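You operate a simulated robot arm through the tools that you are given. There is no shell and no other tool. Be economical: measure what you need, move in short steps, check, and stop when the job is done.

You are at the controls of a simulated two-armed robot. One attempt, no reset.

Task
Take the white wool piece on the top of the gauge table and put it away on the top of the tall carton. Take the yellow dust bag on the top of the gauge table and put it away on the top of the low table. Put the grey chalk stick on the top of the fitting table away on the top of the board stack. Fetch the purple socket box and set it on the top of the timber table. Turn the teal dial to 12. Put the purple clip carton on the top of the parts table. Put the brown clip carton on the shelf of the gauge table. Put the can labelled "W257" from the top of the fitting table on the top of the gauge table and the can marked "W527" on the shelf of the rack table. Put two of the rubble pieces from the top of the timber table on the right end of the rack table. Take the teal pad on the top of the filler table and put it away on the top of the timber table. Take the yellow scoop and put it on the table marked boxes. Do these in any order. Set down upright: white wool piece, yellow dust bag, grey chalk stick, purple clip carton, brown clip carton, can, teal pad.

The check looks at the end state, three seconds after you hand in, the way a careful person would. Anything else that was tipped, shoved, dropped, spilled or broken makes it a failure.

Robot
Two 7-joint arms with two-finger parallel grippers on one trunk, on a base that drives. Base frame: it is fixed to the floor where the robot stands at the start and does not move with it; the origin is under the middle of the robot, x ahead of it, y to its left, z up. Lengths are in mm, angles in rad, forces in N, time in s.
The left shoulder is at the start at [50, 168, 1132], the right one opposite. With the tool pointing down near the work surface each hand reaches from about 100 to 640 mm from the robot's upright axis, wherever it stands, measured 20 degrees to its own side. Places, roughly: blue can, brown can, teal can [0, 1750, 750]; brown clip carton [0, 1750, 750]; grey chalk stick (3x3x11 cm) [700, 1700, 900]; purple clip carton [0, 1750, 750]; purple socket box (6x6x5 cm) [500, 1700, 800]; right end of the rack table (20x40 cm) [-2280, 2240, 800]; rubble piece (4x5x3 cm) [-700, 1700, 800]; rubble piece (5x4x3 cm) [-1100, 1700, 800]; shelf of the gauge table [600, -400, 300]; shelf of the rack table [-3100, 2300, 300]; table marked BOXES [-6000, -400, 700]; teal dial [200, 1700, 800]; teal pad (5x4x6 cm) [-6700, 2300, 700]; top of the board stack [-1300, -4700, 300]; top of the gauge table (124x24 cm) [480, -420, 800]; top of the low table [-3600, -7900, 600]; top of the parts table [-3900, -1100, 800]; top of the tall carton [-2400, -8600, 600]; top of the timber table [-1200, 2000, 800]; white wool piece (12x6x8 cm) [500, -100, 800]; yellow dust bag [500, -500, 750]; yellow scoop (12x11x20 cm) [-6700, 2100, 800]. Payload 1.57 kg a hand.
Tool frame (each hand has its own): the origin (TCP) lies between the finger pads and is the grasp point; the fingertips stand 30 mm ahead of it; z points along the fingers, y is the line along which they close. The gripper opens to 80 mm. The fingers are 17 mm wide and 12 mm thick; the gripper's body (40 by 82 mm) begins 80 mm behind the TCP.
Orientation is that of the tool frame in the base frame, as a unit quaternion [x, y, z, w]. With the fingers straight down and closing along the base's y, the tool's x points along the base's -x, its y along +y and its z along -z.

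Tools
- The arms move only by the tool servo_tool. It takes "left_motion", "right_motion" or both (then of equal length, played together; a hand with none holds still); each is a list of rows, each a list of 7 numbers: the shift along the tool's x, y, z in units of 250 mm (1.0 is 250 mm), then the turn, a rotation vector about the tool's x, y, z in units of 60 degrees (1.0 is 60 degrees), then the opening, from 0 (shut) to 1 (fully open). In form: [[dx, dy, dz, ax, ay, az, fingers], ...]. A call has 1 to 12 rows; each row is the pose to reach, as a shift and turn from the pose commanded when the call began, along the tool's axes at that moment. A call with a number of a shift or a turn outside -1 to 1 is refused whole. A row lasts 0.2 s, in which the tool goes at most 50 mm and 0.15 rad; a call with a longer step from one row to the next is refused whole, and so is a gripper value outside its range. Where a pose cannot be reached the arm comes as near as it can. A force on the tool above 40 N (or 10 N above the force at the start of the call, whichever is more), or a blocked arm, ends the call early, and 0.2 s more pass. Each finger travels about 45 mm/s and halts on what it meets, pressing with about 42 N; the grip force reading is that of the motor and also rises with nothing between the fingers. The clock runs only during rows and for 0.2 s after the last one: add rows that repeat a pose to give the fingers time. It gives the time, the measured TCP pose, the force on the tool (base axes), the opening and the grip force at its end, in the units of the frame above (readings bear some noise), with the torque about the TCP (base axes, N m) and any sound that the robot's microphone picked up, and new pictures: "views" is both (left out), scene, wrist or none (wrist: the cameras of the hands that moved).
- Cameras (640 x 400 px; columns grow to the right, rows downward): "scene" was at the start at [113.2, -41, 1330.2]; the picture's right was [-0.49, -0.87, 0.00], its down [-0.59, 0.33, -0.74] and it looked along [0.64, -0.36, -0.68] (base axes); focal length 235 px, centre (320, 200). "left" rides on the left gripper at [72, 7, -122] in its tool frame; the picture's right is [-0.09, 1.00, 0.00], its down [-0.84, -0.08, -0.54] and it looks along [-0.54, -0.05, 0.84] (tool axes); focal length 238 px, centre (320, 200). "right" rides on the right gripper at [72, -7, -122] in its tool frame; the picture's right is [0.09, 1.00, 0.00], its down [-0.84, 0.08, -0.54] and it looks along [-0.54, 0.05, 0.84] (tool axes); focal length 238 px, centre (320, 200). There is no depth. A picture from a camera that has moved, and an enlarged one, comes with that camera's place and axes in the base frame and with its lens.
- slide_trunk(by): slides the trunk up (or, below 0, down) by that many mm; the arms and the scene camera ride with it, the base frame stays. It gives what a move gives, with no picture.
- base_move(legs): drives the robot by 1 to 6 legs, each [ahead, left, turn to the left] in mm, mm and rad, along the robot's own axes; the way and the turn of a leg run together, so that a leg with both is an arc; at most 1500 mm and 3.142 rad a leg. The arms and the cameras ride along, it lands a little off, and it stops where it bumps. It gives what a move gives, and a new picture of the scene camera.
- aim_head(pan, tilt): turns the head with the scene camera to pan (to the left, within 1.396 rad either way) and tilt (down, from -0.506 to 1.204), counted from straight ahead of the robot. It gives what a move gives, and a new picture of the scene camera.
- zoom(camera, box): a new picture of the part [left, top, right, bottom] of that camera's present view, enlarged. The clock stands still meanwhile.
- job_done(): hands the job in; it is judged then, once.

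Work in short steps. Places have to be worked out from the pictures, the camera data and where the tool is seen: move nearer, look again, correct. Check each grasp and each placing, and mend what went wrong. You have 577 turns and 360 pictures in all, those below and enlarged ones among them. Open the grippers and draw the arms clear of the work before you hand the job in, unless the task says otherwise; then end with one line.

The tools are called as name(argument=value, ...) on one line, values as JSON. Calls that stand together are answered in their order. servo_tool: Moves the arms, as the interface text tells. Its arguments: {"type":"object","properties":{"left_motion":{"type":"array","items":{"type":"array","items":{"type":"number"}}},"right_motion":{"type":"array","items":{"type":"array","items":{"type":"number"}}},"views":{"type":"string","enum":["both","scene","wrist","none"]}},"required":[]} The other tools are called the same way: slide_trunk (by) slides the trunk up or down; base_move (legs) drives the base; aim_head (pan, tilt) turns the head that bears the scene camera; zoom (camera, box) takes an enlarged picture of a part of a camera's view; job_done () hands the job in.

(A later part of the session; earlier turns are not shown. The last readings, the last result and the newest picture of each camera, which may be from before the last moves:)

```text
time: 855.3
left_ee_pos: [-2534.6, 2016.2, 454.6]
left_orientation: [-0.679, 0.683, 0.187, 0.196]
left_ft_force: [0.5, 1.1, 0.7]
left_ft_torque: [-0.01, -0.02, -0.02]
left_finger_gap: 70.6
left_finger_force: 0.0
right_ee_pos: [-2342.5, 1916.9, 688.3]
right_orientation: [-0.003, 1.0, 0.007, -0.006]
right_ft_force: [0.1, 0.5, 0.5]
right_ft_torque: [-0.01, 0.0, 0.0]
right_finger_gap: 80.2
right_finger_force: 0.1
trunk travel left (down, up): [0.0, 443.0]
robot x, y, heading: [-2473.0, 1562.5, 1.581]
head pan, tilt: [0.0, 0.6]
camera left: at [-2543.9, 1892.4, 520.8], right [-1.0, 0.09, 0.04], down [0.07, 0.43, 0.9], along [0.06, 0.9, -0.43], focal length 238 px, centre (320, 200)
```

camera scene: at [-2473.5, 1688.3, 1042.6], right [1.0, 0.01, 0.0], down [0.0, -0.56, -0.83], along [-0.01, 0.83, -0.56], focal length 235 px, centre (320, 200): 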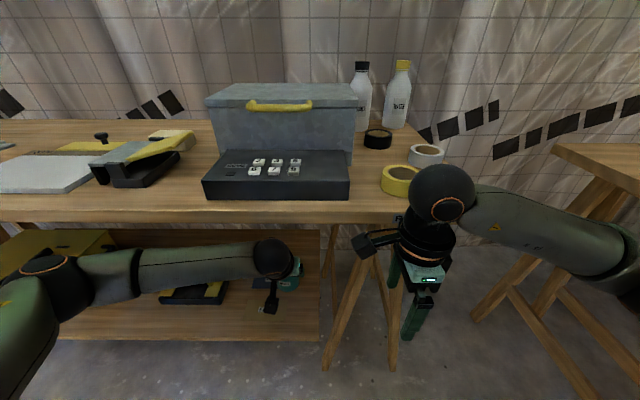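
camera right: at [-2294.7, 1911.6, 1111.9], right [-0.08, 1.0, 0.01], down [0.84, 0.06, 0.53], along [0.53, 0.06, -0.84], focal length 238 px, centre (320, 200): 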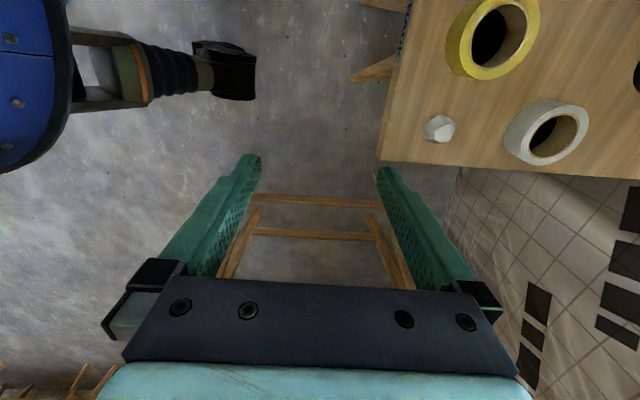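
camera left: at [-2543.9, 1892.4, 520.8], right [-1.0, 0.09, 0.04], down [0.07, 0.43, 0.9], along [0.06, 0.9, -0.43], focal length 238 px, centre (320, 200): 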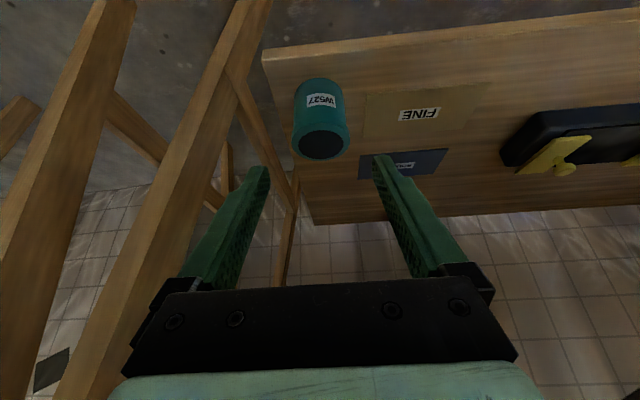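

Can W527 is on the shelf. I back off, raise the trunk and go for the second rubble piece at (-1137,1658).

base_move(legs=[[-330, 0, -0.008]])

slide_trunk(by=300)

servo_tool(left_motion=[[-0.08, 0, -0.14, 0, 0.1, 0, 1], [-0.16, 0, -0.28, 0, 0.2, 0, 1], [-0.24, 0, -0.42, 0, 0.3, 0, 1], [-0.32, 0, -0.56, 0, 0.4, 0, 1], [-0.4, 0, -0.7, 0, 0.5, 0, 1], [-0.48, 0, -0.83, 0, 0.5, 0, 1], [-0.5, 0, -0.87, 0, 0.5, 0, 1]], views="none")

base_move(legs=[[0, -1190, 0]])

zoom(camera="right", box=[0, 0, 640, 400])

```text
time: 857.5
left_ee_pos: [-2529.6, 1688.1, 453.5]
left_orientation: [-0.676, 0.685, 0.187, 0.197]
left_ft_force: [-0.7, -1.1, 0.1]
left_ft_torque: [0.01, -0.01, 0.01]
left_finger_gap: 70.3
left_finger_force: 0.1
right_ee_pos: [-2338.1, 1585.5, 688.0]
right_orientation: [0.001, 1.0, 0.008, -0.006]
right_ft_force: [0.2, -0.2, 0.6]
right_ft_torque: [-0.01, 0.01, -0.02]
right_finger_gap: 79.9
right_finger_force: 0.1
trunk travel left (down, up): [0.0, 443.0]
robot x, y, heading: [-2470.8, 1232.1, 1.566]
head pan, tilt: [0.0, 0.6]
camera scene: at [-2471.3, 1358.8, 1042.6], right [1.0, 0.0, 0.0], down [0.0, -0.56, -0.83], along [0.0, 0.83, -0.56], focal length 235 px, centre (320, 200)
```

scene: 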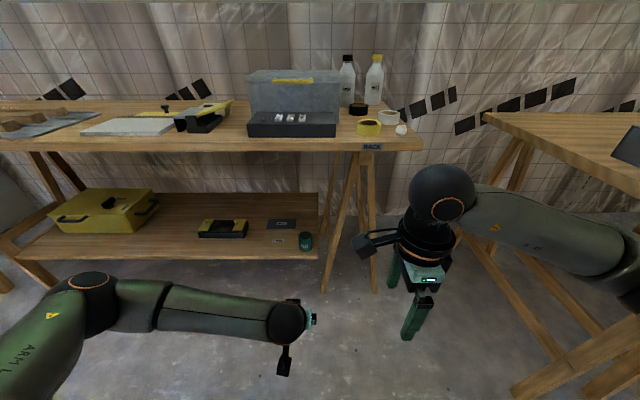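

```text
time: 860.5
left_ee_pos: [-2530.3, 1688.0, 754.2]
left_orientation: [-0.676, 0.685, 0.187, 0.197]
left_ft_force: [-0.2, 0.6, -0.1]
left_ft_torque: [0.01, 0.02, -0.03]
left_finger_gap: 70.6
left_finger_force: 0.2
right_ee_pos: [-2337.7, 1586.4, 987.9]
right_orientation: [0.001, 1.0, 0.007, -0.006]
right_ft_force: [-0.1, 0.5, -0.3]
right_ft_torque: [-0.02, 0.01, -0.04]
right_finger_gap: 80.3
right_finger_force: 0.1
trunk travel left (down, up): [-300.0, 143.0]
robot x, y, heading: [-2473.6, 1231.2, 1.565]
head pan, tilt: [0.0, 0.6]
```

```text
time: 862.1
left_ee_pos: [-2533.0, 1680.9, 1004.9]
left_orientation: [-0.701, 0.713, 0.005, 0.012]
left_ft_force: [-0.5, 0.2, -0.1]
left_ft_torque: [0.0, -0.03, -0.03]
left_finger_gap: 80.3
left_finger_force: 0.1
right_ee_pos: [-2337.7, 1586.3, 987.7]
right_orientation: [0.001, 1.0, 0.006, -0.006]
right_ft_force: [0.0, -0.4, 0.0]
right_ft_torque: [-0.01, -0.02, -0.01]
right_finger_gap: 79.9
right_finger_force: 0.0
trunk travel left (down, up): [-300.0, 143.0]
robot x, y, heading: [-2473.4, 1230.8, 1.563]
head pan, tilt: [0.0, 0.6]
```

```text
time: 872.8
left_ee_pos: [-1339.5, 1679.8, 1004.6]
left_orientation: [-0.701, 0.713, 0.006, 0.013]
left_ft_force: [0.3, -0.3, -0.2]
left_ft_torque: [0.01, -0.01, 0.0]
left_finger_gap: 80.1
left_finger_force: 0.1
right_ee_pos: [-1143.8, 1586.0, 988.0]
right_orientation: [0.001, 1.0, 0.007, -0.006]
right_ft_force: [0.4, -0.8, 0.2]
right_ft_torque: [-0.02, -0.02, -0.02]
right_finger_gap: 80.0
right_finger_force: 0.1
trunk travel left (down, up): [-300.0, 143.0]
robot x, y, heading: [-1277.9, 1228.8, 1.571]
head pan, tilt: [0.0, 0.6]
camera scene: at [-1278.1, 1357.9, 1342.6], right [1.0, 0.0, 0.0], down [0.0, -0.56, -0.83], along [0.0, 0.83, -0.56], focal length 235 px, centre (320, 200)
```

scene: 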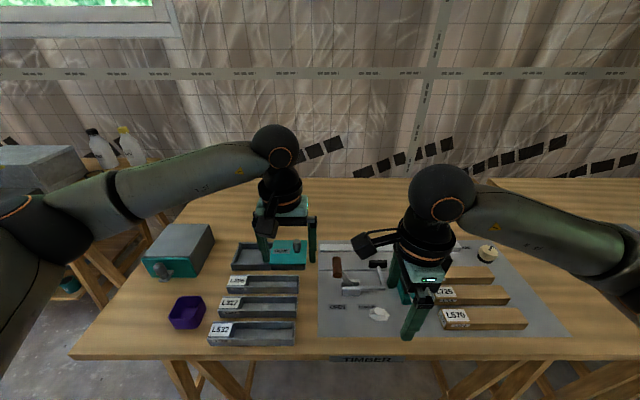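

```text
1.00 times, centred on (320, 200) of right (not enlarged: the box is as wide or as high as the picture)
camera zoom: at [-1215.0, 1576.1, 1111.8], right [-0.09, 1.0, 0.01], down [0.84, 0.07, 0.53], along [0.53, 0.06, -0.85], focal length 238 px, centre (320, 200)
```

zoom: 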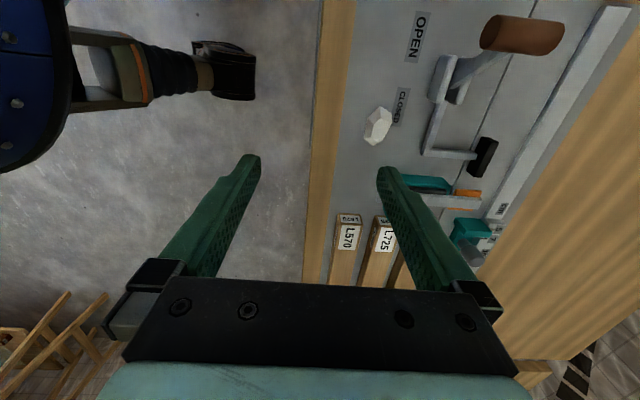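

Second piece at ≈ (-1145,1657), thin along y. I move above with narrowed fingers.

servo_tool(right_motion=[[0, 0.1, 0.08, 0, 0, 0, 0.9], [0, 0.2, 0.16, 0, 0, 0, 0.75], [0, 0.284, 0.26, 0, 0, 0, 0.7], [0, 0.284, 0.36, 0, 0, 0, 0.7], [0, 0.284, 0.36, 0, 0, 0, 0.7]], views="wrist")

```text
time: 874.0
left_ee_pos: [-1339.4, 1679.7, 1004.9]
left_orientation: [-0.701, 0.713, 0.006, 0.013]
left_ft_force: [0.3, -0.5, -0.5]
left_ft_torque: [0.0, 0.02, 0.02]
left_finger_gap: 80.0
left_finger_force: 0.1
right_ee_pos: [-1145.0, 1657.1, 898.8]
right_orientation: [0.0, 1.0, 0.007, -0.006]
right_ft_force: [-1.4, -0.5, 0.8]
right_ft_torque: [0.01, -0.01, -0.01]
right_finger_gap: 56.0
right_finger_force: 0.0
trunk travel left (down, up): [-300.0, 143.0]
robot x, y, heading: [-1277.1, 1228.6, 1.568]
head pan, tilt: [0.0, 0.6]
camera right: at [-1215.1, 1647.8, 1022.0], right [-0.09, 1.0, 0.01], down [0.84, 0.07, 0.53], along [0.53, 0.06, -0.85], focal length 238 px, centre (320, 200)
```

right: 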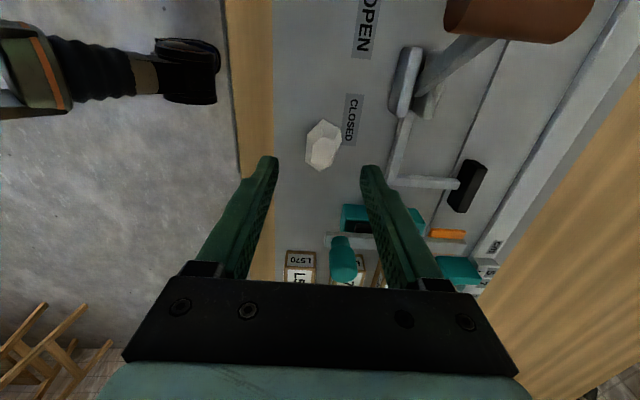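

Centred. I descend, squeeze and lift.

servo_tool(right_motion=[[0, 0, 0.12, 0, 0, 0, 0.7], [0, 0, 0.243, 0, 0, 0, 0.7], [0, 0, 0.243, 0, 0, 0, 0.4], [0, 0, 0.243, 0, 0, 0, 0], [0, 0, 0.243, 0, 0, 0, 0], [0, 0, 0.243, 0, 0, 0, 0], [0, 0, 0.243, 0, 0, 0, 0], [0, 0, 0.17, 0, 0, 0, 0], [0, 0, 0.0, 0, 0, 0, 0], [0, -0.05, -0.18, 0, 0, 0, 0], [0, -0.2, -0.3, 0, 0, 0, 0], [0, -0.38, -0.3, 0, 0, 0, 0]], views="wrist")

```text
time: 876.6
left_ee_pos: [-1339.8, 1679.4, 1003.7]
left_orientation: [-0.7, 0.714, 0.004, 0.013]
left_ft_force: [0.6, 0.0, -0.4]
left_ft_torque: [-0.01, 0.01, 0.03]
left_finger_gap: 80.0
left_finger_force: 0.0
right_ee_pos: [-1145.4, 1560.7, 975.5]
right_orientation: [0.001, 1.0, 0.006, -0.005]
right_ft_force: [0.0, 0.3, 0.3]
right_ft_torque: [-0.01, 0.0, 0.01]
right_finger_gap: 30.1
right_finger_force: 39.5
trunk travel left (down, up): [-300.0, 143.0]
robot x, y, heading: [-1280.9, 1230.1, 1.571]
head pan, tilt: [0.0, 0.6]
camera right: at [-1215.1, 1553.2, 1099.5], right [-0.09, 1.0, 0.02], down [0.84, 0.07, 0.54], along [0.53, 0.06, -0.84], focal length 238 px, centre (320, 200)
```

right: 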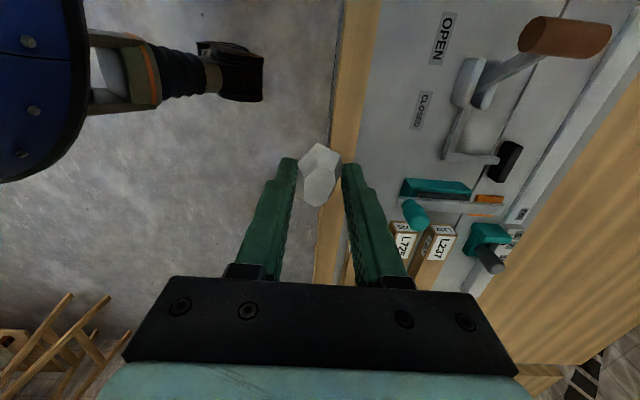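

Held. I retract the left hand and drive back to the rack table.

servo_tool(left_motion=[[0.18, 0, 0, 0, 0, 0, 1], [0.36, 0, 0, 0, 0, 0, 1], [0.54, 0, 0, 0, 0, 0, 1], [0.7, 0.05, 0, 0, 0, 0, 1], [0.7, 0.05, 0, 0, 0, 0, 1]], views="none")

base_move(legs=[[0, 1085, 0], [385, 0, 0]])

zoom(camera="right", box=[0, 0, 640, 400])

```text
time: 877.8
left_ee_pos: [-1352.5, 1503.0, 999.3]
left_orientation: [-0.7, 0.714, 0.006, 0.014]
left_ft_force: [-0.5, -0.1, 1.2]
left_ft_torque: [-0.02, 0.0, 0.02]
left_finger_gap: 80.1
left_finger_force: 0.0
right_ee_pos: [-1145.0, 1563.4, 975.9]
right_orientation: [0.0, 1.0, 0.007, -0.005]
right_ft_force: [0.7, -0.5, -0.6]
right_ft_torque: [-0.03, -0.01, -0.02]
right_finger_gap: 30.1
right_finger_force: 39.0
trunk travel left (down, up): [-300.0, 143.0]
robot x, y, heading: [-1275.9, 1234.8, 1.57]
head pan, tilt: [0.0, 0.6]
```

```text
time: 889.9
left_ee_pos: [-2453.1, 1892.8, 998.6]
left_orientation: [-0.694, 0.72, 0.005, 0.013]
left_ft_force: [0.8, 0.4, 0.2]
left_ft_torque: [-0.01, 0.0, 0.01]
left_finger_gap: 79.9
left_finger_force: 0.0
right_ee_pos: [-2244.0, 1948.5, 976.5]
right_orientation: [0.009, 1.0, 0.008, -0.005]
right_ft_force: [-0.4, -0.8, -0.6]
right_ft_torque: [0.04, 0.01, -0.03]
right_finger_gap: 28.3
right_finger_force: 38.4
trunk travel left (down, up): [-300.0, 143.0]
robot x, y, heading: [-2383.6, 1615.9, 1.558]
head pan, tilt: [0.0, 0.6]
camera scene: at [-2381.0, 1745.9, 1342.5], right [1.0, -0.02, 0.0], down [-0.01, -0.57, -0.82], along [0.02, 0.82, -0.57], focal length 235 px, centre (320, 200)
```

scene: 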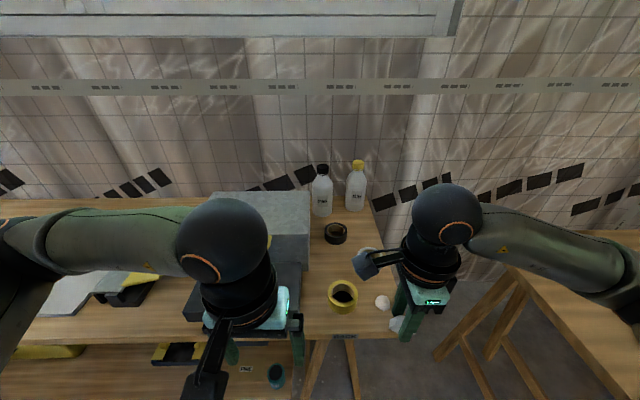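

```text
1.00 times, centred on (320, 200) of right (not enlarged: the box is as wide or as high as the picture)
camera zoom: at [-2314.6, 1940.5, 1099.1], right [-0.07, 1.0, 0.01], down [0.84, 0.05, 0.53], along [0.53, 0.05, -0.85], focal length 238 px, centre (320, 200)
```

zoom: 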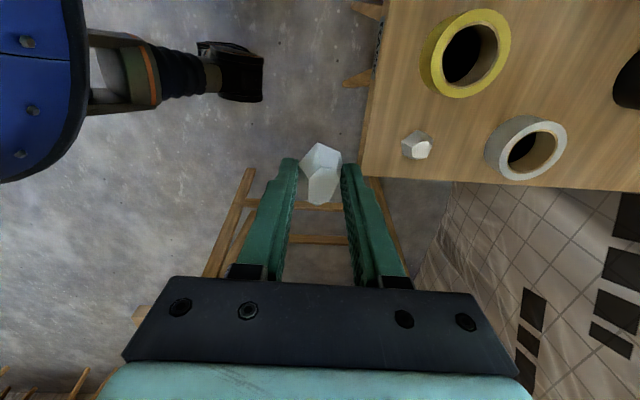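

The gap beside white tape is tight. I choose spot C ≈ (-2308,2190), between the tapes. I move 75 ahead and extend.

base_move(legs=[[75, 0, 0.012]])

servo_tool(right_motion=[[0.06, 0.15, 0, 0, 0, 0, 0], [0.12, 0.3, 0, 0, 0, 0, 0], [0.18, 0.45, 0.02, 0, 0, 0, 0], [0.25, 0.6, 0.06, 0, 0, 0, 0], [0.264, 0.66, 0.15, 0, 0, 0, 0], [0.264, 0.66, 0.28, 0, 0, 0, 0], [0.264, 0.66, 0.28, 0, 0, 0, 0]], views="wrist")

```text
time: 890.9
left_ee_pos: [-2456.1, 1965.4, 999.5]
left_orientation: [-0.699, 0.715, 0.006, 0.013]
left_ft_force: [-0.1, 1.3, -0.9]
left_ft_torque: [-0.01, -0.03, 0.01]
left_finger_gap: 80.0
left_finger_force: 0.0
right_ee_pos: [-2246.8, 2024.4, 974.7]
right_orientation: [0.004, 1.0, 0.007, -0.006]
right_ft_force: [-0.5, 0.1, 0.1]
right_ft_torque: [-0.02, 0.02, 0.01]
right_finger_gap: 28.6
right_finger_force: 38.4
trunk travel left (down, up): [-300.0, 143.0]
robot x, y, heading: [-2380.9, 1690.1, 1.564]
head pan, tilt: [0.0, 0.6]
camera scene: at [-2381.7, 1820.4, 1342.5], right [1.0, -0.01, 0.0], down [0.0, -0.57, -0.82], along [0.01, 0.82, -0.57], focal length 235 px, centre (320, 200)
```

scene: 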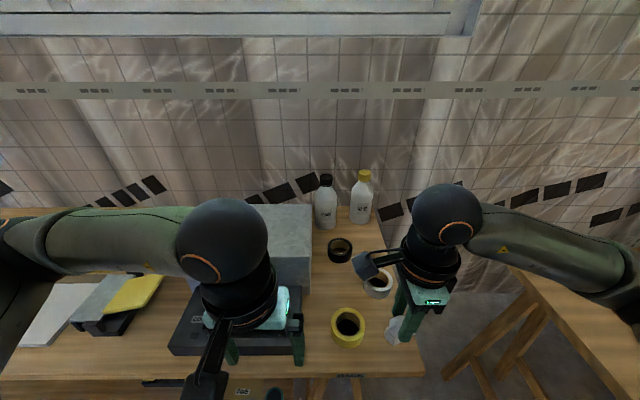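

```text
time: 892.5
left_ee_pos: [-2456.3, 1965.2, 999.0]
left_orientation: [-0.699, 0.715, 0.004, 0.012]
left_ft_force: [0.3, -0.2, -0.4]
left_ft_torque: [-0.01, 0.01, -0.06]
left_finger_gap: 79.7
left_finger_force: 0.1
right_ee_pos: [-2312.4, 2192.2, 908.5]
right_orientation: [0.004, 1.0, 0.007, -0.004]
right_ft_force: [-0.1, -1.1, -0.2]
right_ft_torque: [-0.01, -0.01, 0.03]
right_finger_gap: 28.5
right_finger_force: 38.4
trunk travel left (down, up): [-300.0, 143.0]
robot x, y, heading: [-2382.1, 1689.3, 1.568]
head pan, tilt: [0.0, 0.6]
camera right: at [-2382.9, 2182.6, 1032.5], right [-0.09, 1.0, 0.02], down [0.84, 0.06, 0.53], along [0.53, 0.06, -0.84], focal length 238 px, centre (320, 200)
```

right: 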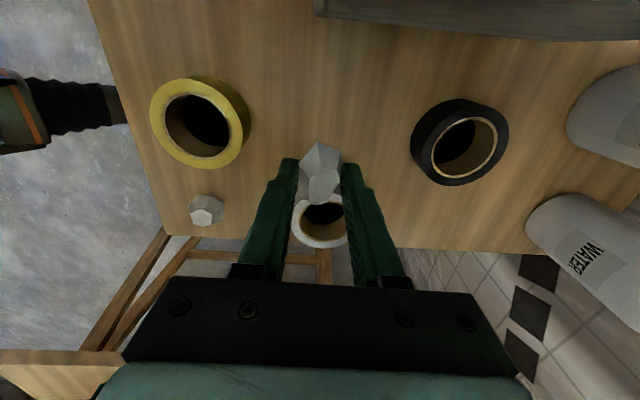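

Spot C is free. I lower to contact.

servo_tool(right_motion=[[0, 0, 0.12, 0, 0, 0, 0], [0, 0, 0.22, 0, 0, 0, 0], [0, 0, 0.24, 0, 0, 0, 0], [0, 0, 0.255, 0, 0, 0, 0], [0, 0, 0.27, 0, 0, 0, 0], [0, 0, 0.285, 0, 0, 0, 0], [0, 0, 0.3, 0, 0, 0, 0], [0, 0, 0.315, 0, 0, 0, 0], [0, 0, 0.325, 0, 0, 0, 0]], views="none")

```text
time: 894.3
left_ee_pos: [-2456.1, 1965.8, 999.1]
left_orientation: [-0.698, 0.716, 0.005, 0.013]
left_ft_force: [-0.5, 0.6, -0.7]
left_ft_torque: [-0.03, 0.0, 0.02]
left_finger_gap: 80.0
left_finger_force: 0.0
right_ee_pos: [-2314.9, 2193.2, 838.6]
right_orientation: [0.003, 1.0, 0.012, -0.008]
right_ft_force: [1.4, -3.3, 15.0]
right_ft_torque: [0.02, -0.03, -0.03]
right_finger_gap: 28.9
right_finger_force: 38.9
trunk travel left (down, up): [-300.0, 143.0]
robot x, y, heading: [-2383.1, 1692.1, 1.564]
head pan, tilt: [0.0, 0.6]
stopped in row 8 (right hand): the force on the tool passed its limit at 42 N (the readings are from after the stop); the commanded pose is now the measured one
```

Contact. I release with limited opening, rise and retract.

servo_tool(right_motion=[[0, 0, 0, 0, 0, 0, 0.45], [0, 0, 0, 0, 0, 0, 0.52], [0, 0, 0, 0, 0, 0, 0.52], [0, 0, -0.15, 0, 0, 0, 0.52], [0, 0, -0.33, 0, 0, 0, 0.52], [0, 0, -0.51, 0, 0, 0, 0.52], [0, -0.12, -0.62, 0, 0, 0, 1], [0, -0.3, -0.65, 0, 0, 0, 1], [0, -0.48, -0.65, 0, 0, 0, 1], [0, -0.66, -0.65, 0, 0, 0, 1]], views="wrist")

```text
time: 896.5
left_ee_pos: [-2455.4, 1966.0, 999.2]
left_orientation: [-0.698, 0.716, 0.006, 0.013]
left_ft_force: [0.4, -1.2, -0.6]
left_ft_torque: [0.01, 0.04, 0.02]
left_finger_gap: 80.2
left_finger_force: 0.2
right_ee_pos: [-2314.5, 2025.7, 995.7]
right_orientation: [0.005, 1.0, 0.011, -0.008]
right_ft_force: [0.2, -0.3, -0.2]
right_ft_torque: [0.0, 0.0, -0.02]
right_finger_gap: 79.6
right_finger_force: 0.0
trunk travel left (down, up): [-300.0, 143.0]
robot x, y, heading: [-2380.9, 1692.5, 1.568]
head pan, tilt: [0.0, 0.6]
camera right: at [-2384.4, 2016.0, 1118.8], right [-0.08, 1.0, 0.02], down [0.84, 0.06, 0.53], along [0.53, 0.06, -0.85], focal length 238 px, centre (320, 200)
```

right: 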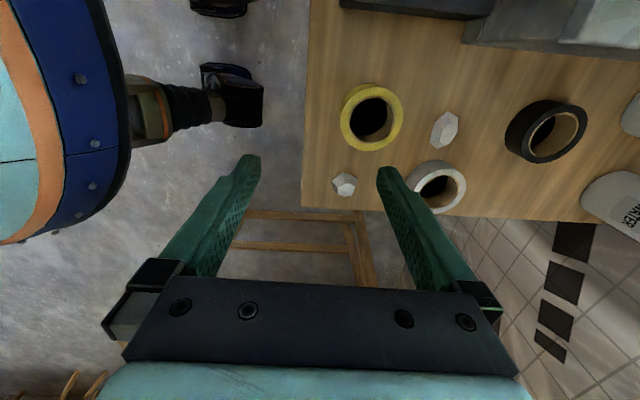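

Both rubble pieces are placed. Next: the filler table in the west. I back off and go west, then look.

base_move(legs=[[-650, 0, 0.004], [0, 1500, 0], [0, 900, 0]])

aim_head(pan=0.9, tilt=0.35)

```text
time: 920.8
left_ee_pos: [-4849.3, 1281.6, 998.0]
left_orientation: [-0.705, 0.709, 0.006, 0.013]
left_ft_force: [0.1, 0.7, -0.5]
left_ft_torque: [0.01, -0.02, 0.0]
left_finger_gap: 80.1
left_finger_force: 0.1
right_ee_pos: [-4710.7, 1345.8, 994.8]
right_orientation: [-0.005, 1.0, 0.011, -0.008]
right_ft_force: [-0.3, 0.2, -0.6]
right_ft_torque: [0.02, -0.03, -0.01]
right_finger_gap: 80.2
right_finger_force: 0.0
trunk travel left (down, up): [-300.0, 143.0]
robot x, y, heading: [-4774.1, 1007.3, 1.58]
head pan, tilt: [0.0, 0.6]
camera scene: at [-4773.6, 1136.8, 1342.6], right [1.0, 0.01, 0.0], down [0.01, -0.56, -0.83], along [-0.01, 0.83, -0.56], focal length 235 px, centre (320, 200)
```

scene: 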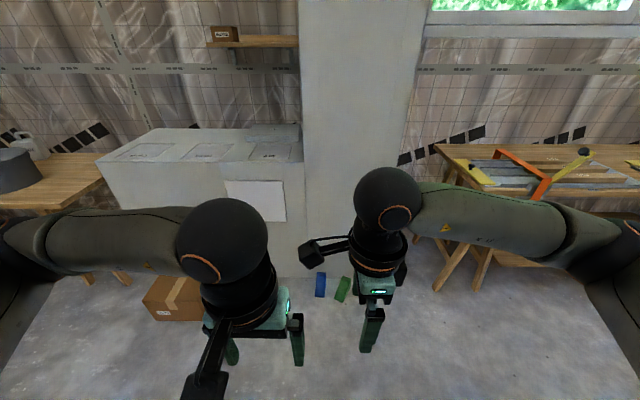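

```text
time: 922.0
left_ee_pos: [-4849.5, 1281.4, 999.0]
left_orientation: [-0.705, 0.709, 0.006, 0.013]
left_ft_force: [-0.1, 0.3, 0.3]
left_ft_torque: [0.0, -0.02, -0.01]
left_finger_gap: 80.2
left_finger_force: 0.1
right_ee_pos: [-4710.0, 1345.7, 996.4]
right_orientation: [-0.004, 1.0, 0.011, -0.006]
right_ft_force: [-0.3, -0.1, 0.0]
right_ft_torque: [0.03, 0.01, -0.05]
right_finger_gap: 79.9
right_finger_force: 0.0
trunk travel left (down, up): [-300.0, 143.0]
robot x, y, heading: [-4773.4, 1007.8, 1.58]
head pan, tilt: [0.901, 0.351]
camera scene: at [-4846.1, 1105.6, 1365.4], right [0.61, 0.79, 0.0], down [0.27, -0.21, -0.94], along [-0.74, 0.58, -0.34], focal length 235 px, centre (320, 200)
```

scene: 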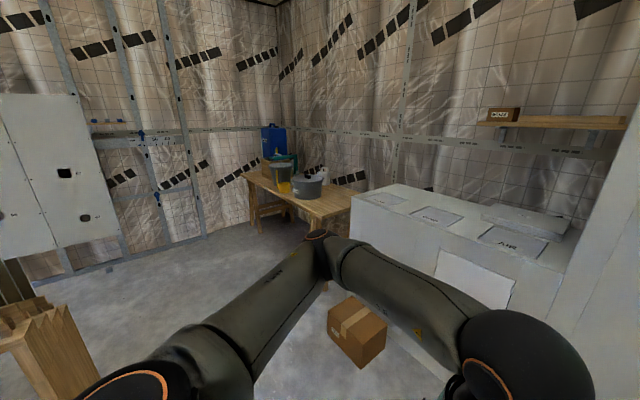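

The filler table is at x -7080..-5950, front edge y≈1940. I drive there.

base_move(legs=[[150, 900, -0.009], [200, 900, 0]])

aim_head(pan=0, tilt=0.6)

```text
time: 937.9
left_ee_pos: [-6630.2, 1617.3, 999.9]
left_orientation: [-0.704, 0.71, 0.006, 0.014]
left_ft_force: [-0.5, 0.5, -0.5]
left_ft_torque: [-0.01, 0.0, 0.02]
left_finger_gap: 79.7
left_finger_force: 0.0
right_ee_pos: [-6489.9, 1681.6, 994.3]
right_orientation: [-0.004, 1.0, 0.01, -0.008]
right_ft_force: [0.3, 0.1, -0.4]
right_ft_torque: [0.01, -0.01, 0.01]
right_finger_gap: 80.0
right_finger_force: 0.1
trunk travel left (down, up): [-300.0, 143.0]
robot x, y, heading: [-6552.3, 1349.8, 1.586]
head pan, tilt: [0.901, 0.351]
camera scene: at [-6625.8, 1441.7, 1365.4], right [0.61, 0.79, 0.0], down [0.27, -0.21, -0.94], along [-0.74, 0.58, -0.34], focal length 235 px, centre (320, 200)
```

scene: 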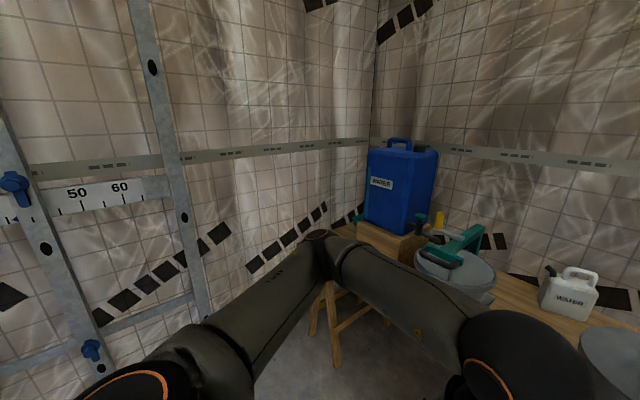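

```text
time: 939.1
left_ee_pos: [-6631.4, 1616.9, 999.7]
left_orientation: [-0.705, 0.709, 0.005, 0.012]
left_ft_force: [0.2, 0.1, -0.5]
left_ft_torque: [-0.01, 0.01, -0.01]
left_finger_gap: 79.8
left_finger_force: 0.0
right_ee_pos: [-6490.3, 1681.5, 995.3]
right_orientation: [-0.004, 1.0, 0.01, -0.007]
right_ft_force: [-0.4, -0.1, -0.4]
right_ft_torque: [0.01, 0.01, 0.04]
right_finger_gap: 80.1
right_finger_force: 0.0
trunk travel left (down, up): [-300.0, 143.0]
robot x, y, heading: [-6551.8, 1343.6, 1.581]
head pan, tilt: [0.0, 0.6]
camera scene: at [-6553.2, 1473.0, 1342.6], right [1.0, 0.01, 0.0], down [0.01, -0.56, -0.83], along [-0.01, 0.83, -0.56], focal length 235 px, centre (320, 200)
```

scene: 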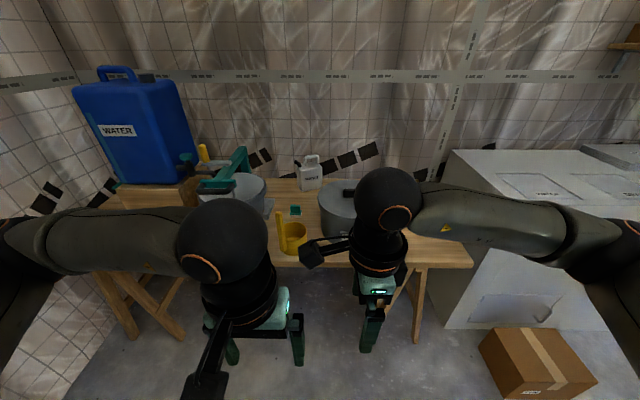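

I zoom in on the scoop and pad.

zoom(camera="scene", box=[240, 170, 380, 280])

zoom(camera="right", box=[0, 0, 640, 400])

```text
3.64 times, centred on (310, 225) of scene
camera zoom: at [-6553.2, 1473.0, 1342.6], right [1.0, 0.01, 0.0], down [0.01, -0.56, -0.83], along [-0.01, 0.83, -0.56], focal length 854 px, centre (356, 109)
```

zoom: 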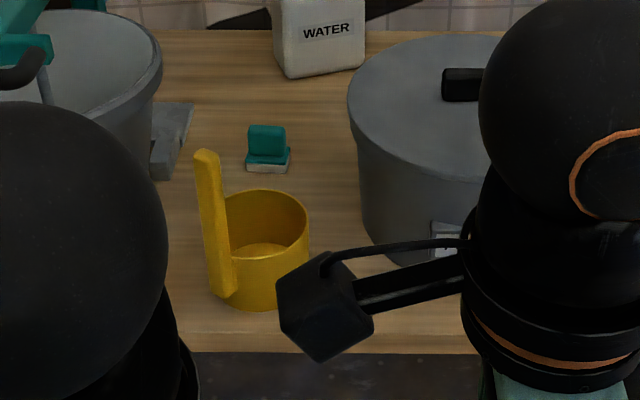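

```text
1.00 times, centred on (320, 200) of right (not enlarged: the box is as wide or as high as the picture)
camera zoom: at [-6559.5, 1670.2, 1118.6], right [-0.1, 0.99, 0.02], down [0.84, 0.07, 0.53], along [0.53, 0.07, -0.85], focal length 238 px, centre (320, 200)
```

zoom: 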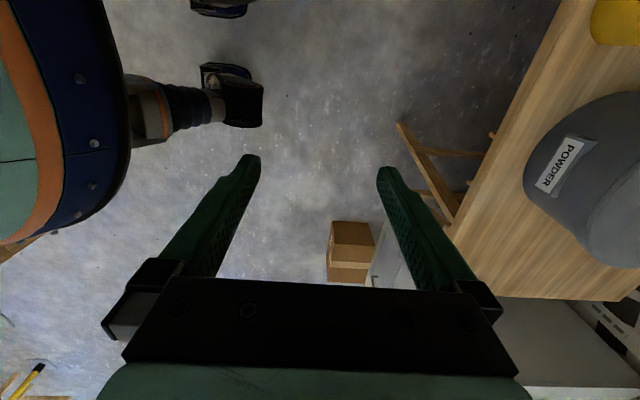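

I look from the left wrist camera.

zoom(camera="left", box=[0, 0, 640, 400])

```text
1.00 times, centred on (320, 200) of left (not enlarged: the box is as wide or as high as the picture)
camera zoom: at [-6638.5, 1543.1, 1119.6], right [-0.99, 0.1, -0.01], down [0.08, 0.82, 0.56], along [0.06, 0.56, -0.83], focal length 238 px, centre (320, 200)
```

zoom: 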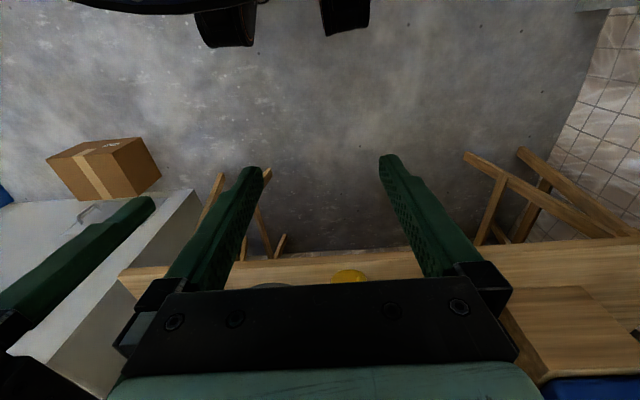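

I move 250 mm ahead to see better from the wrist.

base_move(legs=[[240, 0, -0.012]])

zoom(camera="left", box=[0, 0, 640, 400])

```text
time: 940.9
left_ee_pos: [-6626.9, 1852.7, 1000.8]
left_orientation: [-0.701, 0.713, 0.006, 0.014]
left_ft_force: [-0.4, 0.0, -0.4]
left_ft_torque: [-0.02, -0.02, 0.0]
left_finger_gap: 79.8
left_finger_force: 0.0
right_ee_pos: [-6485.1, 1916.4, 995.3]
right_orientation: [0.002, 1.0, 0.011, -0.007]
right_ft_force: [0.7, 0.0, 0.9]
right_ft_torque: [-0.01, 0.0, -0.02]
right_finger_gap: 80.1
right_finger_force: 0.0
trunk travel left (down, up): [-300.0, 143.0]
robot x, y, heading: [-6553.0, 1579.8, 1.574]
head pan, tilt: [0.0, 0.6]
camera scene: at [-6552.5, 1708.5, 1342.5], right [1.0, 0.0, 0.0], down [0.0, -0.57, -0.82], along [0.0, 0.82, -0.57], focal length 235 px, centre (320, 200)
```

scene: 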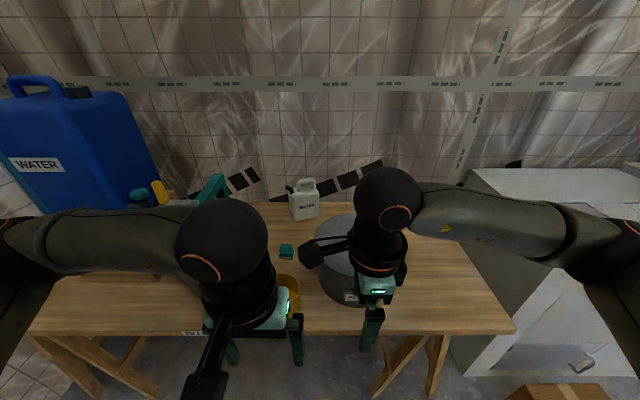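

```text
1.00 times, centred on (320, 200) of left (not enlarged: the box is as wide or as high as the picture)
camera zoom: at [-6636.9, 1779.6, 1119.4], right [-0.99, 0.11, -0.01], down [0.09, 0.82, 0.56], along [0.07, 0.56, -0.83], focal length 238 px, centre (320, 200)
```

zoom: 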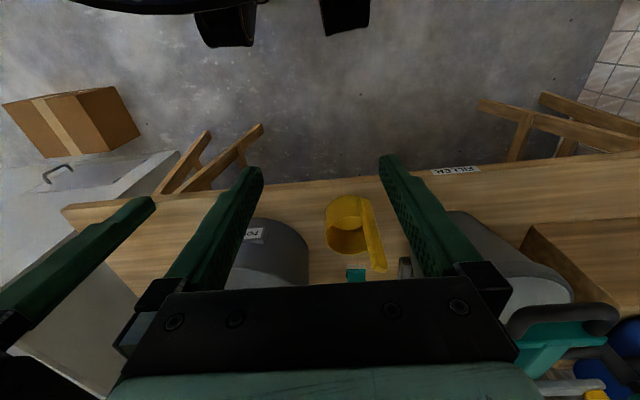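

Scoop handle is near (-6680,2033), top z≈920–945. I raise the left hand and move closer for a better view.

servo_tool(left_motion=[[-0.1, 0.05, -0.12, 0, 0, 0, 1], [-0.2, 0.1, -0.2, 0, 0, 0, 1], [-0.3, 0.16, -0.2, 0, 0, 0, 1], [-0.4, 0.212, -0.2, 0, 0, 0, 1], [-0.4, 0.212, -0.2, 0, 0, 0, 1]], views="wrist")

```text
time: 942.1
left_ee_pos: [-6677.9, 1954.0, 1053.3]
left_orientation: [-0.7, 0.714, 0.005, 0.013]
left_ft_force: [-0.1, 0.4, -0.2]
left_ft_torque: [-0.02, -0.01, -0.02]
left_finger_gap: 80.0
left_finger_force: 0.0
right_ee_pos: [-6485.3, 1917.1, 994.2]
right_orientation: [0.002, 1.0, 0.01, -0.006]
right_ft_force: [-0.9, 0.0, 0.3]
right_ft_torque: [0.01, -0.02, -0.01]
right_finger_gap: 80.1
right_finger_force: 0.1
trunk travel left (down, up): [-300.0, 143.0]
robot x, y, heading: [-6553.3, 1581.9, 1.572]
head pan, tilt: [0.0, 0.6]
camera left: at [-6686.8, 1879.1, 1172.7], right [-0.99, 0.11, -0.01], down [0.09, 0.82, 0.56], along [0.07, 0.56, -0.83], focal length 238 px, centre (320, 200)
```

left: 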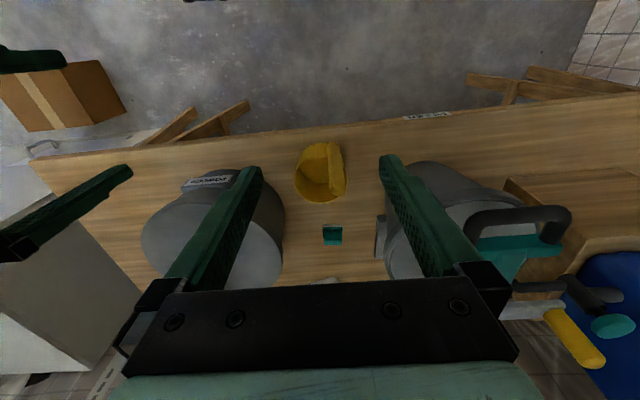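

zoom(camera="left", box=[260, 120, 400, 260])

```text
2.86 times, centred on (330, 190) of left
camera zoom: at [-6686.8, 1879.1, 1172.7], right [-0.99, 0.11, -0.01], down [0.09, 0.82, 0.56], along [0.07, 0.56, -0.83], focal length 681 px, centre (291, 229)
```

zoom: 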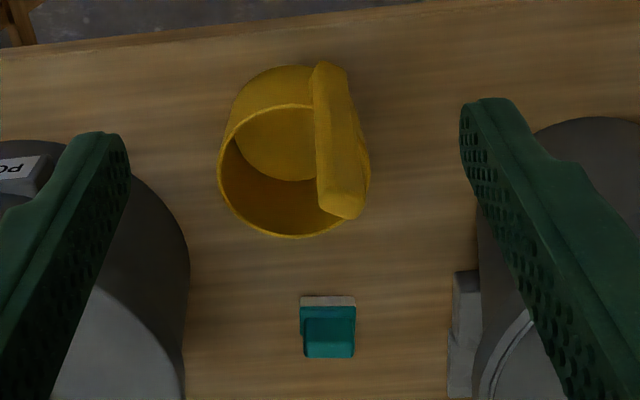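

The handle stands at ≈ (-6690,2053), z up to ≈904, on the cup's front-left side. I rotate the hand ~54° so it closes radially, above the handle.

servo_tool(left_motion=[[-0.06, 0.01, 0, 0, 0, -0.14, 1], [-0.12, 0.02, 0, 0, 0, -0.28, 1], [-0.2, 0.03, 0, 0, 0, -0.42, 1], [-0.28, 0.04, 0.05, 0, 0, -0.56, 1], [-0.36, 0.048, 0.1, 0, 0, -0.7, 1], [-0.396, 0.048, 0.15, 0, 0, -0.82, 1], [-0.396, 0.048, 0.2, 0, 0, -0.9, 1], [-0.396, 0.048, 0.2, 0, 0, -0.9, 1]], views="wrist")

```text
time: 943.9
left_ee_pos: [-6688.5, 2054.6, 1001.8]
left_orientation: [0.948, -0.317, 0.001, -0.014]
left_ft_force: [0.9, -0.1, -0.7]
left_ft_torque: [0.01, -0.02, -0.02]
left_finger_gap: 80.0
left_finger_force: 0.1
right_ee_pos: [-6486.6, 1916.6, 995.0]
right_orientation: [0.002, 1.0, 0.01, -0.007]
right_ft_force: [0.3, -0.1, 0.2]
right_ft_torque: [-0.01, -0.04, -0.03]
right_finger_gap: 80.2
right_finger_force: 0.1
trunk travel left (down, up): [-300.0, 143.0]
robot x, y, heading: [-6552.9, 1581.3, 1.571]
head pan, tilt: [0.0, 0.6]
camera left: at [-6637.0, 2002.9, 1124.7], right [-0.67, -0.74, -0.03], down [-0.63, 0.55, 0.55], along [-0.39, 0.39, -0.83], focal length 238 px, centre (320, 200)
```

left: 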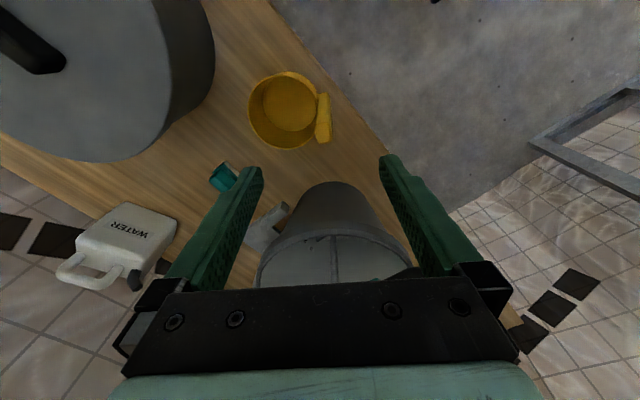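

The handle is centred between the fingers. I narrow, descend, and grip it.

servo_tool(left_motion=[[0, 0, 0.05, 0, 0, 0, 0.6], [0, 0, 0.2, 0, 0, 0, 0.6], [0, 0, 0.36, 0, 0, 0, 0.6], [0, 0, 0.5, 0, 0, 0, 0.6], [0, 0, 0.5, 0, 0, 0, 0.3], [0, 0, 0.5, 0, 0, 0, 0], [0, 0, 0.5, 0, 0, 0, 0], [0, 0, 0.5, 0, 0, 0, 0]], views="wrist")

```text
time: 945.7
left_ee_pos: [-6686.7, 2055.3, 876.6]
left_orientation: [0.948, -0.318, 0.001, -0.013]
left_ft_force: [0.3, -0.5, 0.3]
left_ft_torque: [-0.05, 0.01, 0.01]
left_finger_gap: 15.5
left_finger_force: 31.4
right_ee_pos: [-6485.8, 1916.3, 994.9]
right_orientation: [0.002, 1.0, 0.01, -0.006]
right_ft_force: [-0.5, 0.2, 0.0]
right_ft_torque: [0.0, 0.02, 0.0]
right_finger_gap: 79.8
right_finger_force: 0.1
trunk travel left (down, up): [-300.0, 143.0]
robot x, y, heading: [-6553.7, 1579.7, 1.568]
head pan, tilt: [0.0, 0.6]
camera left: at [-6635.2, 2005.4, 997.3], right [-0.67, -0.74, -0.03], down [-0.63, 0.55, 0.55], along [-0.39, 0.39, -0.83], focal length 238 px, centre (320, 200)
```

left: 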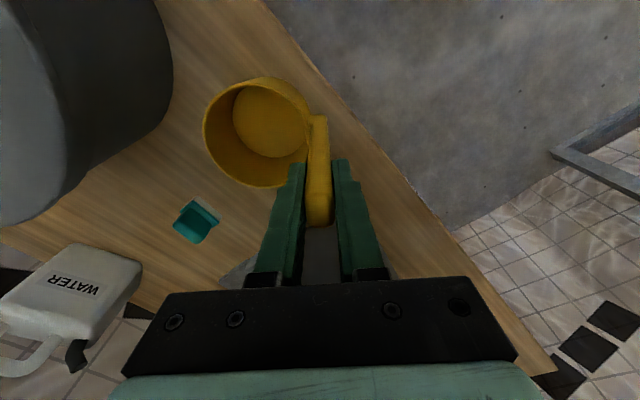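

Gripped (15.5 mm). I lift slowly and check.

servo_tool(left_motion=[[0, 0, 0, 0, 0, 0, 0], [0, 0, -0.04, 0, 0, 0, 0], [0, 0, -0.12, 0, 0, 0, 0], [0, 0, -0.28, 0, 0, 0, 0], [0, 0, -0.45, 0, 0, 0, 0], [0, 0, -0.6, 0, 0, 0, 0], [0, 0, -0.6, 0, 0, 0, 0]], views="both")

```text
time: 947.3
left_ee_pos: [-6687.9, 2052.3, 1028.2]
left_orientation: [0.948, -0.318, 0.001, -0.014]
left_ft_force: [-0.4, 0.3, -0.3]
left_ft_torque: [-0.01, 0.03, -0.02]
left_finger_gap: 15.2
left_finger_force: 31.2
right_ee_pos: [-6487.7, 1915.8, 995.6]
right_orientation: [0.002, 1.0, 0.01, -0.007]
right_ft_force: [0.1, 0.1, 0.1]
right_ft_torque: [-0.01, 0.04, 0.03]
right_finger_gap: 80.1
right_finger_force: 0.1
trunk travel left (down, up): [-300.0, 143.0]
robot x, y, heading: [-6555.8, 1579.1, 1.564]
head pan, tilt: [0.0, 0.6]
camera scene: at [-6552.5, 1708.1, 1342.6], right [1.0, 0.0, 0.0], down [0.0, -0.57, -0.82], along [0.0, 0.82, -0.57], focal length 235 px, centre (320, 200)
camera left: at [-6636.6, 2001.7, 1149.4], right [-0.67, -0.74, -0.03], down [-0.63, 0.55, 0.55], along [-0.39, 0.39, -0.83], focal length 238 px, centre (320, 200)
```

scene: 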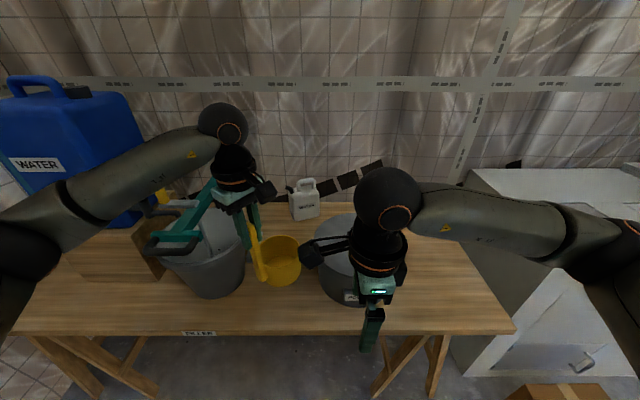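
left: 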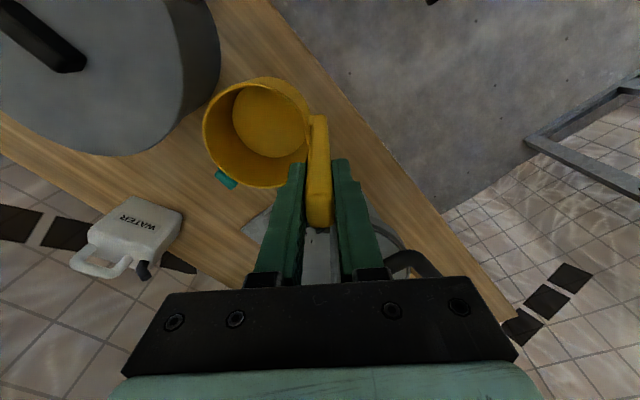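

Scoop lifted. I draw it back, then move the base left and ahead so the right hand can take the pad at ≈ (-6672,2265).

servo_tool(left_motion=[[0.05, 0.14, -0.02, 0, 0, 0, 0], [0.12, 0.28, -0.04, 0, 0, 0, 0], [0.18, 0.42, -0.04, 0, 0, 0, 0], [0.24, 0.57, -0.04, 0, 0, 0, 0], [0.3, 0.72, -0.04, 0, 0, 0, 0], [0.364, 0.878, -0.04, 0, 0, 0, 0], [0.364, 0.878, -0.04, 0, 0, 0, 0]], views="none")

base_move(legs=[[0, 235, 0.006], [140, 0, 0]])

zoom(camera="right", box=[0, 0, 640, 400])

```text
time: 948.9
left_ee_pos: [-6751.8, 1820.5, 1031.2]
left_orientation: [0.948, -0.318, 0.001, -0.014]
left_ft_force: [-0.2, -0.6, -1.2]
left_ft_torque: [-0.03, 0.02, 0.01]
left_finger_gap: 15.6
left_finger_force: 31.1
right_ee_pos: [-6486.0, 1915.6, 994.5]
right_orientation: [0.003, 1.0, 0.01, -0.008]
right_ft_force: [-0.3, 0.3, -0.6]
right_ft_torque: [0.03, 0.01, 0.01]
right_finger_gap: 80.1
right_finger_force: 0.1
trunk travel left (down, up): [-300.0, 143.0]
robot x, y, heading: [-6554.0, 1577.4, 1.569]
head pan, tilt: [0.0, 0.6]
```

```text
time: 952.5
left_ee_pos: [-6987.2, 1961.0, 1032.2]
left_orientation: [0.948, -0.317, 0.002, -0.014]
left_ft_force: [0.5, -0.3, -0.5]
left_ft_torque: [-0.05, 0.04, 0.04]
left_finger_gap: 15.3
left_finger_force: 31.1
right_ee_pos: [-6724.0, 2056.8, 994.2]
right_orientation: [0.0, 1.0, 0.011, -0.007]
right_ft_force: [-0.5, -0.3, -0.2]
right_ft_torque: [0.03, -0.01, 0.0]
right_finger_gap: 80.0
right_finger_force: 0.0
trunk travel left (down, up): [-300.0, 143.0]
robot x, y, heading: [-6792.2, 1719.8, 1.57]
head pan, tilt: [0.0, 0.6]
camera scene: at [-6788.7, 1848.8, 1342.5], right [1.0, 0.0, 0.0], down [0.0, -0.57, -0.82], along [0.0, 0.82, -0.57], focal length 235 px, centre (320, 200)
```

scene: 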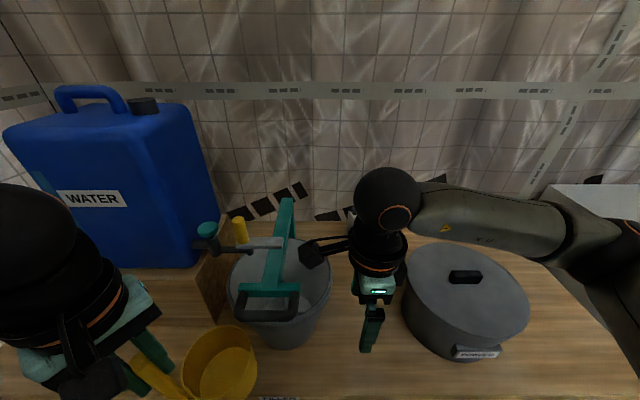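

```text
1.00 times, centred on (320, 200) of right (not enlarged: the box is as wide or as high as the picture)
camera zoom: at [-6793.0, 2045.9, 1118.4], right [-0.09, 1.0, 0.02], down [0.84, 0.07, 0.53], along [0.53, 0.07, -0.85], focal length 238 px, centre (320, 200)
```

zoom: 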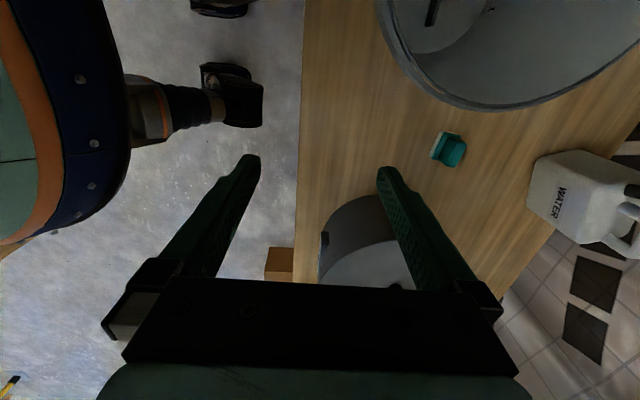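

Pad at ≈ (-6684,2264) between two pots. The hand is best in its standard orientation (camera toward me), so I rotate the right hand back while rising.

servo_tool(right_motion=[[0, 0, -0.08, 0, 0, -0.14, 1], [-0.03, 0.05, -0.15, 0, 0, -0.28, 1], [-0.06, 0.1, -0.2, 0, 0, -0.42, 1], [-0.1, 0.15, -0.2, 0, 0, -0.56, 1], [-0.13, 0.2, -0.2, 0, 0, -0.7, 1], [-0.16, 0.26, -0.2, 0, 0, -0.84, 1], [-0.16, 0.3, -0.2, 0, 0, -0.97, 1]], views="none")

servo_tool(right_motion=[[0, 0, 0, 0, 0, -0.14, 1], [0, 0, 0, 0, 0, -0.28, 1], [0, 0, 0, 0, 0, -0.42, 1], [0, 0, 0, 0, 0, -0.53, 1], [0, 0, 0, 0, 0, -0.53, 1]], views="wrist")

```text
time: 954.1
left_ee_pos: [-6987.1, 1960.7, 1032.1]
left_orientation: [0.948, -0.318, 0.001, -0.013]
left_ft_force: [0.4, -0.5, -1.2]
left_ft_torque: [-0.01, 0.01, 0.03]
left_finger_gap: 15.7
left_finger_force: 31.3
right_ee_pos: [-6682.3, 2130.5, 1047.1]
right_orientation: [-0.486, 0.874, 0.013, -0.001]
right_ft_force: [1.6, 0.1, 0.2]
right_ft_torque: [0.02, 0.0, 0.02]
right_finger_gap: 79.7
right_finger_force: 0.1
trunk travel left (down, up): [-300.0, 143.0]
robot x, y, heading: [-6788.1, 1720.6, 1.573]
head pan, tilt: [0.0, 0.6]
```

```text
time: 955.3
left_ee_pos: [-6986.9, 1962.2, 1032.5]
left_orientation: [0.948, -0.318, 0.001, -0.013]
left_ft_force: [-0.2, 0.2, -0.8]
left_ft_torque: [-0.04, 0.02, -0.05]
left_finger_gap: 15.4
left_finger_force: 31.1
right_ee_pos: [-6682.9, 2129.8, 1047.3]
right_orientation: [0.708, -0.707, -0.012, -0.001]
right_ft_force: [-1.1, 0.0, -0.6]
right_ft_torque: [0.0, 0.03, 0.01]
right_finger_gap: 79.7
right_finger_force: 0.0
trunk travel left (down, up): [-300.0, 143.0]
robot x, y, heading: [-6790.2, 1719.3, 1.569]
head pan, tilt: [0.0, 0.6]
camera right: at [-6674.0, 2054.4, 1167.7], right [-1.0, -0.09, 0.01], down [-0.07, 0.83, 0.56], along [-0.06, 0.56, -0.83], focal length 238 px, centre (320, 200)
```

right: 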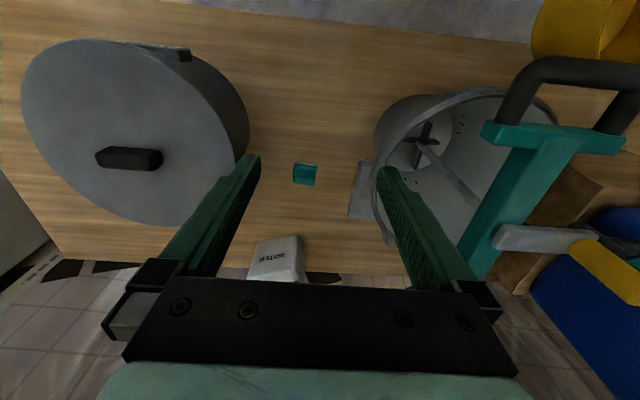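

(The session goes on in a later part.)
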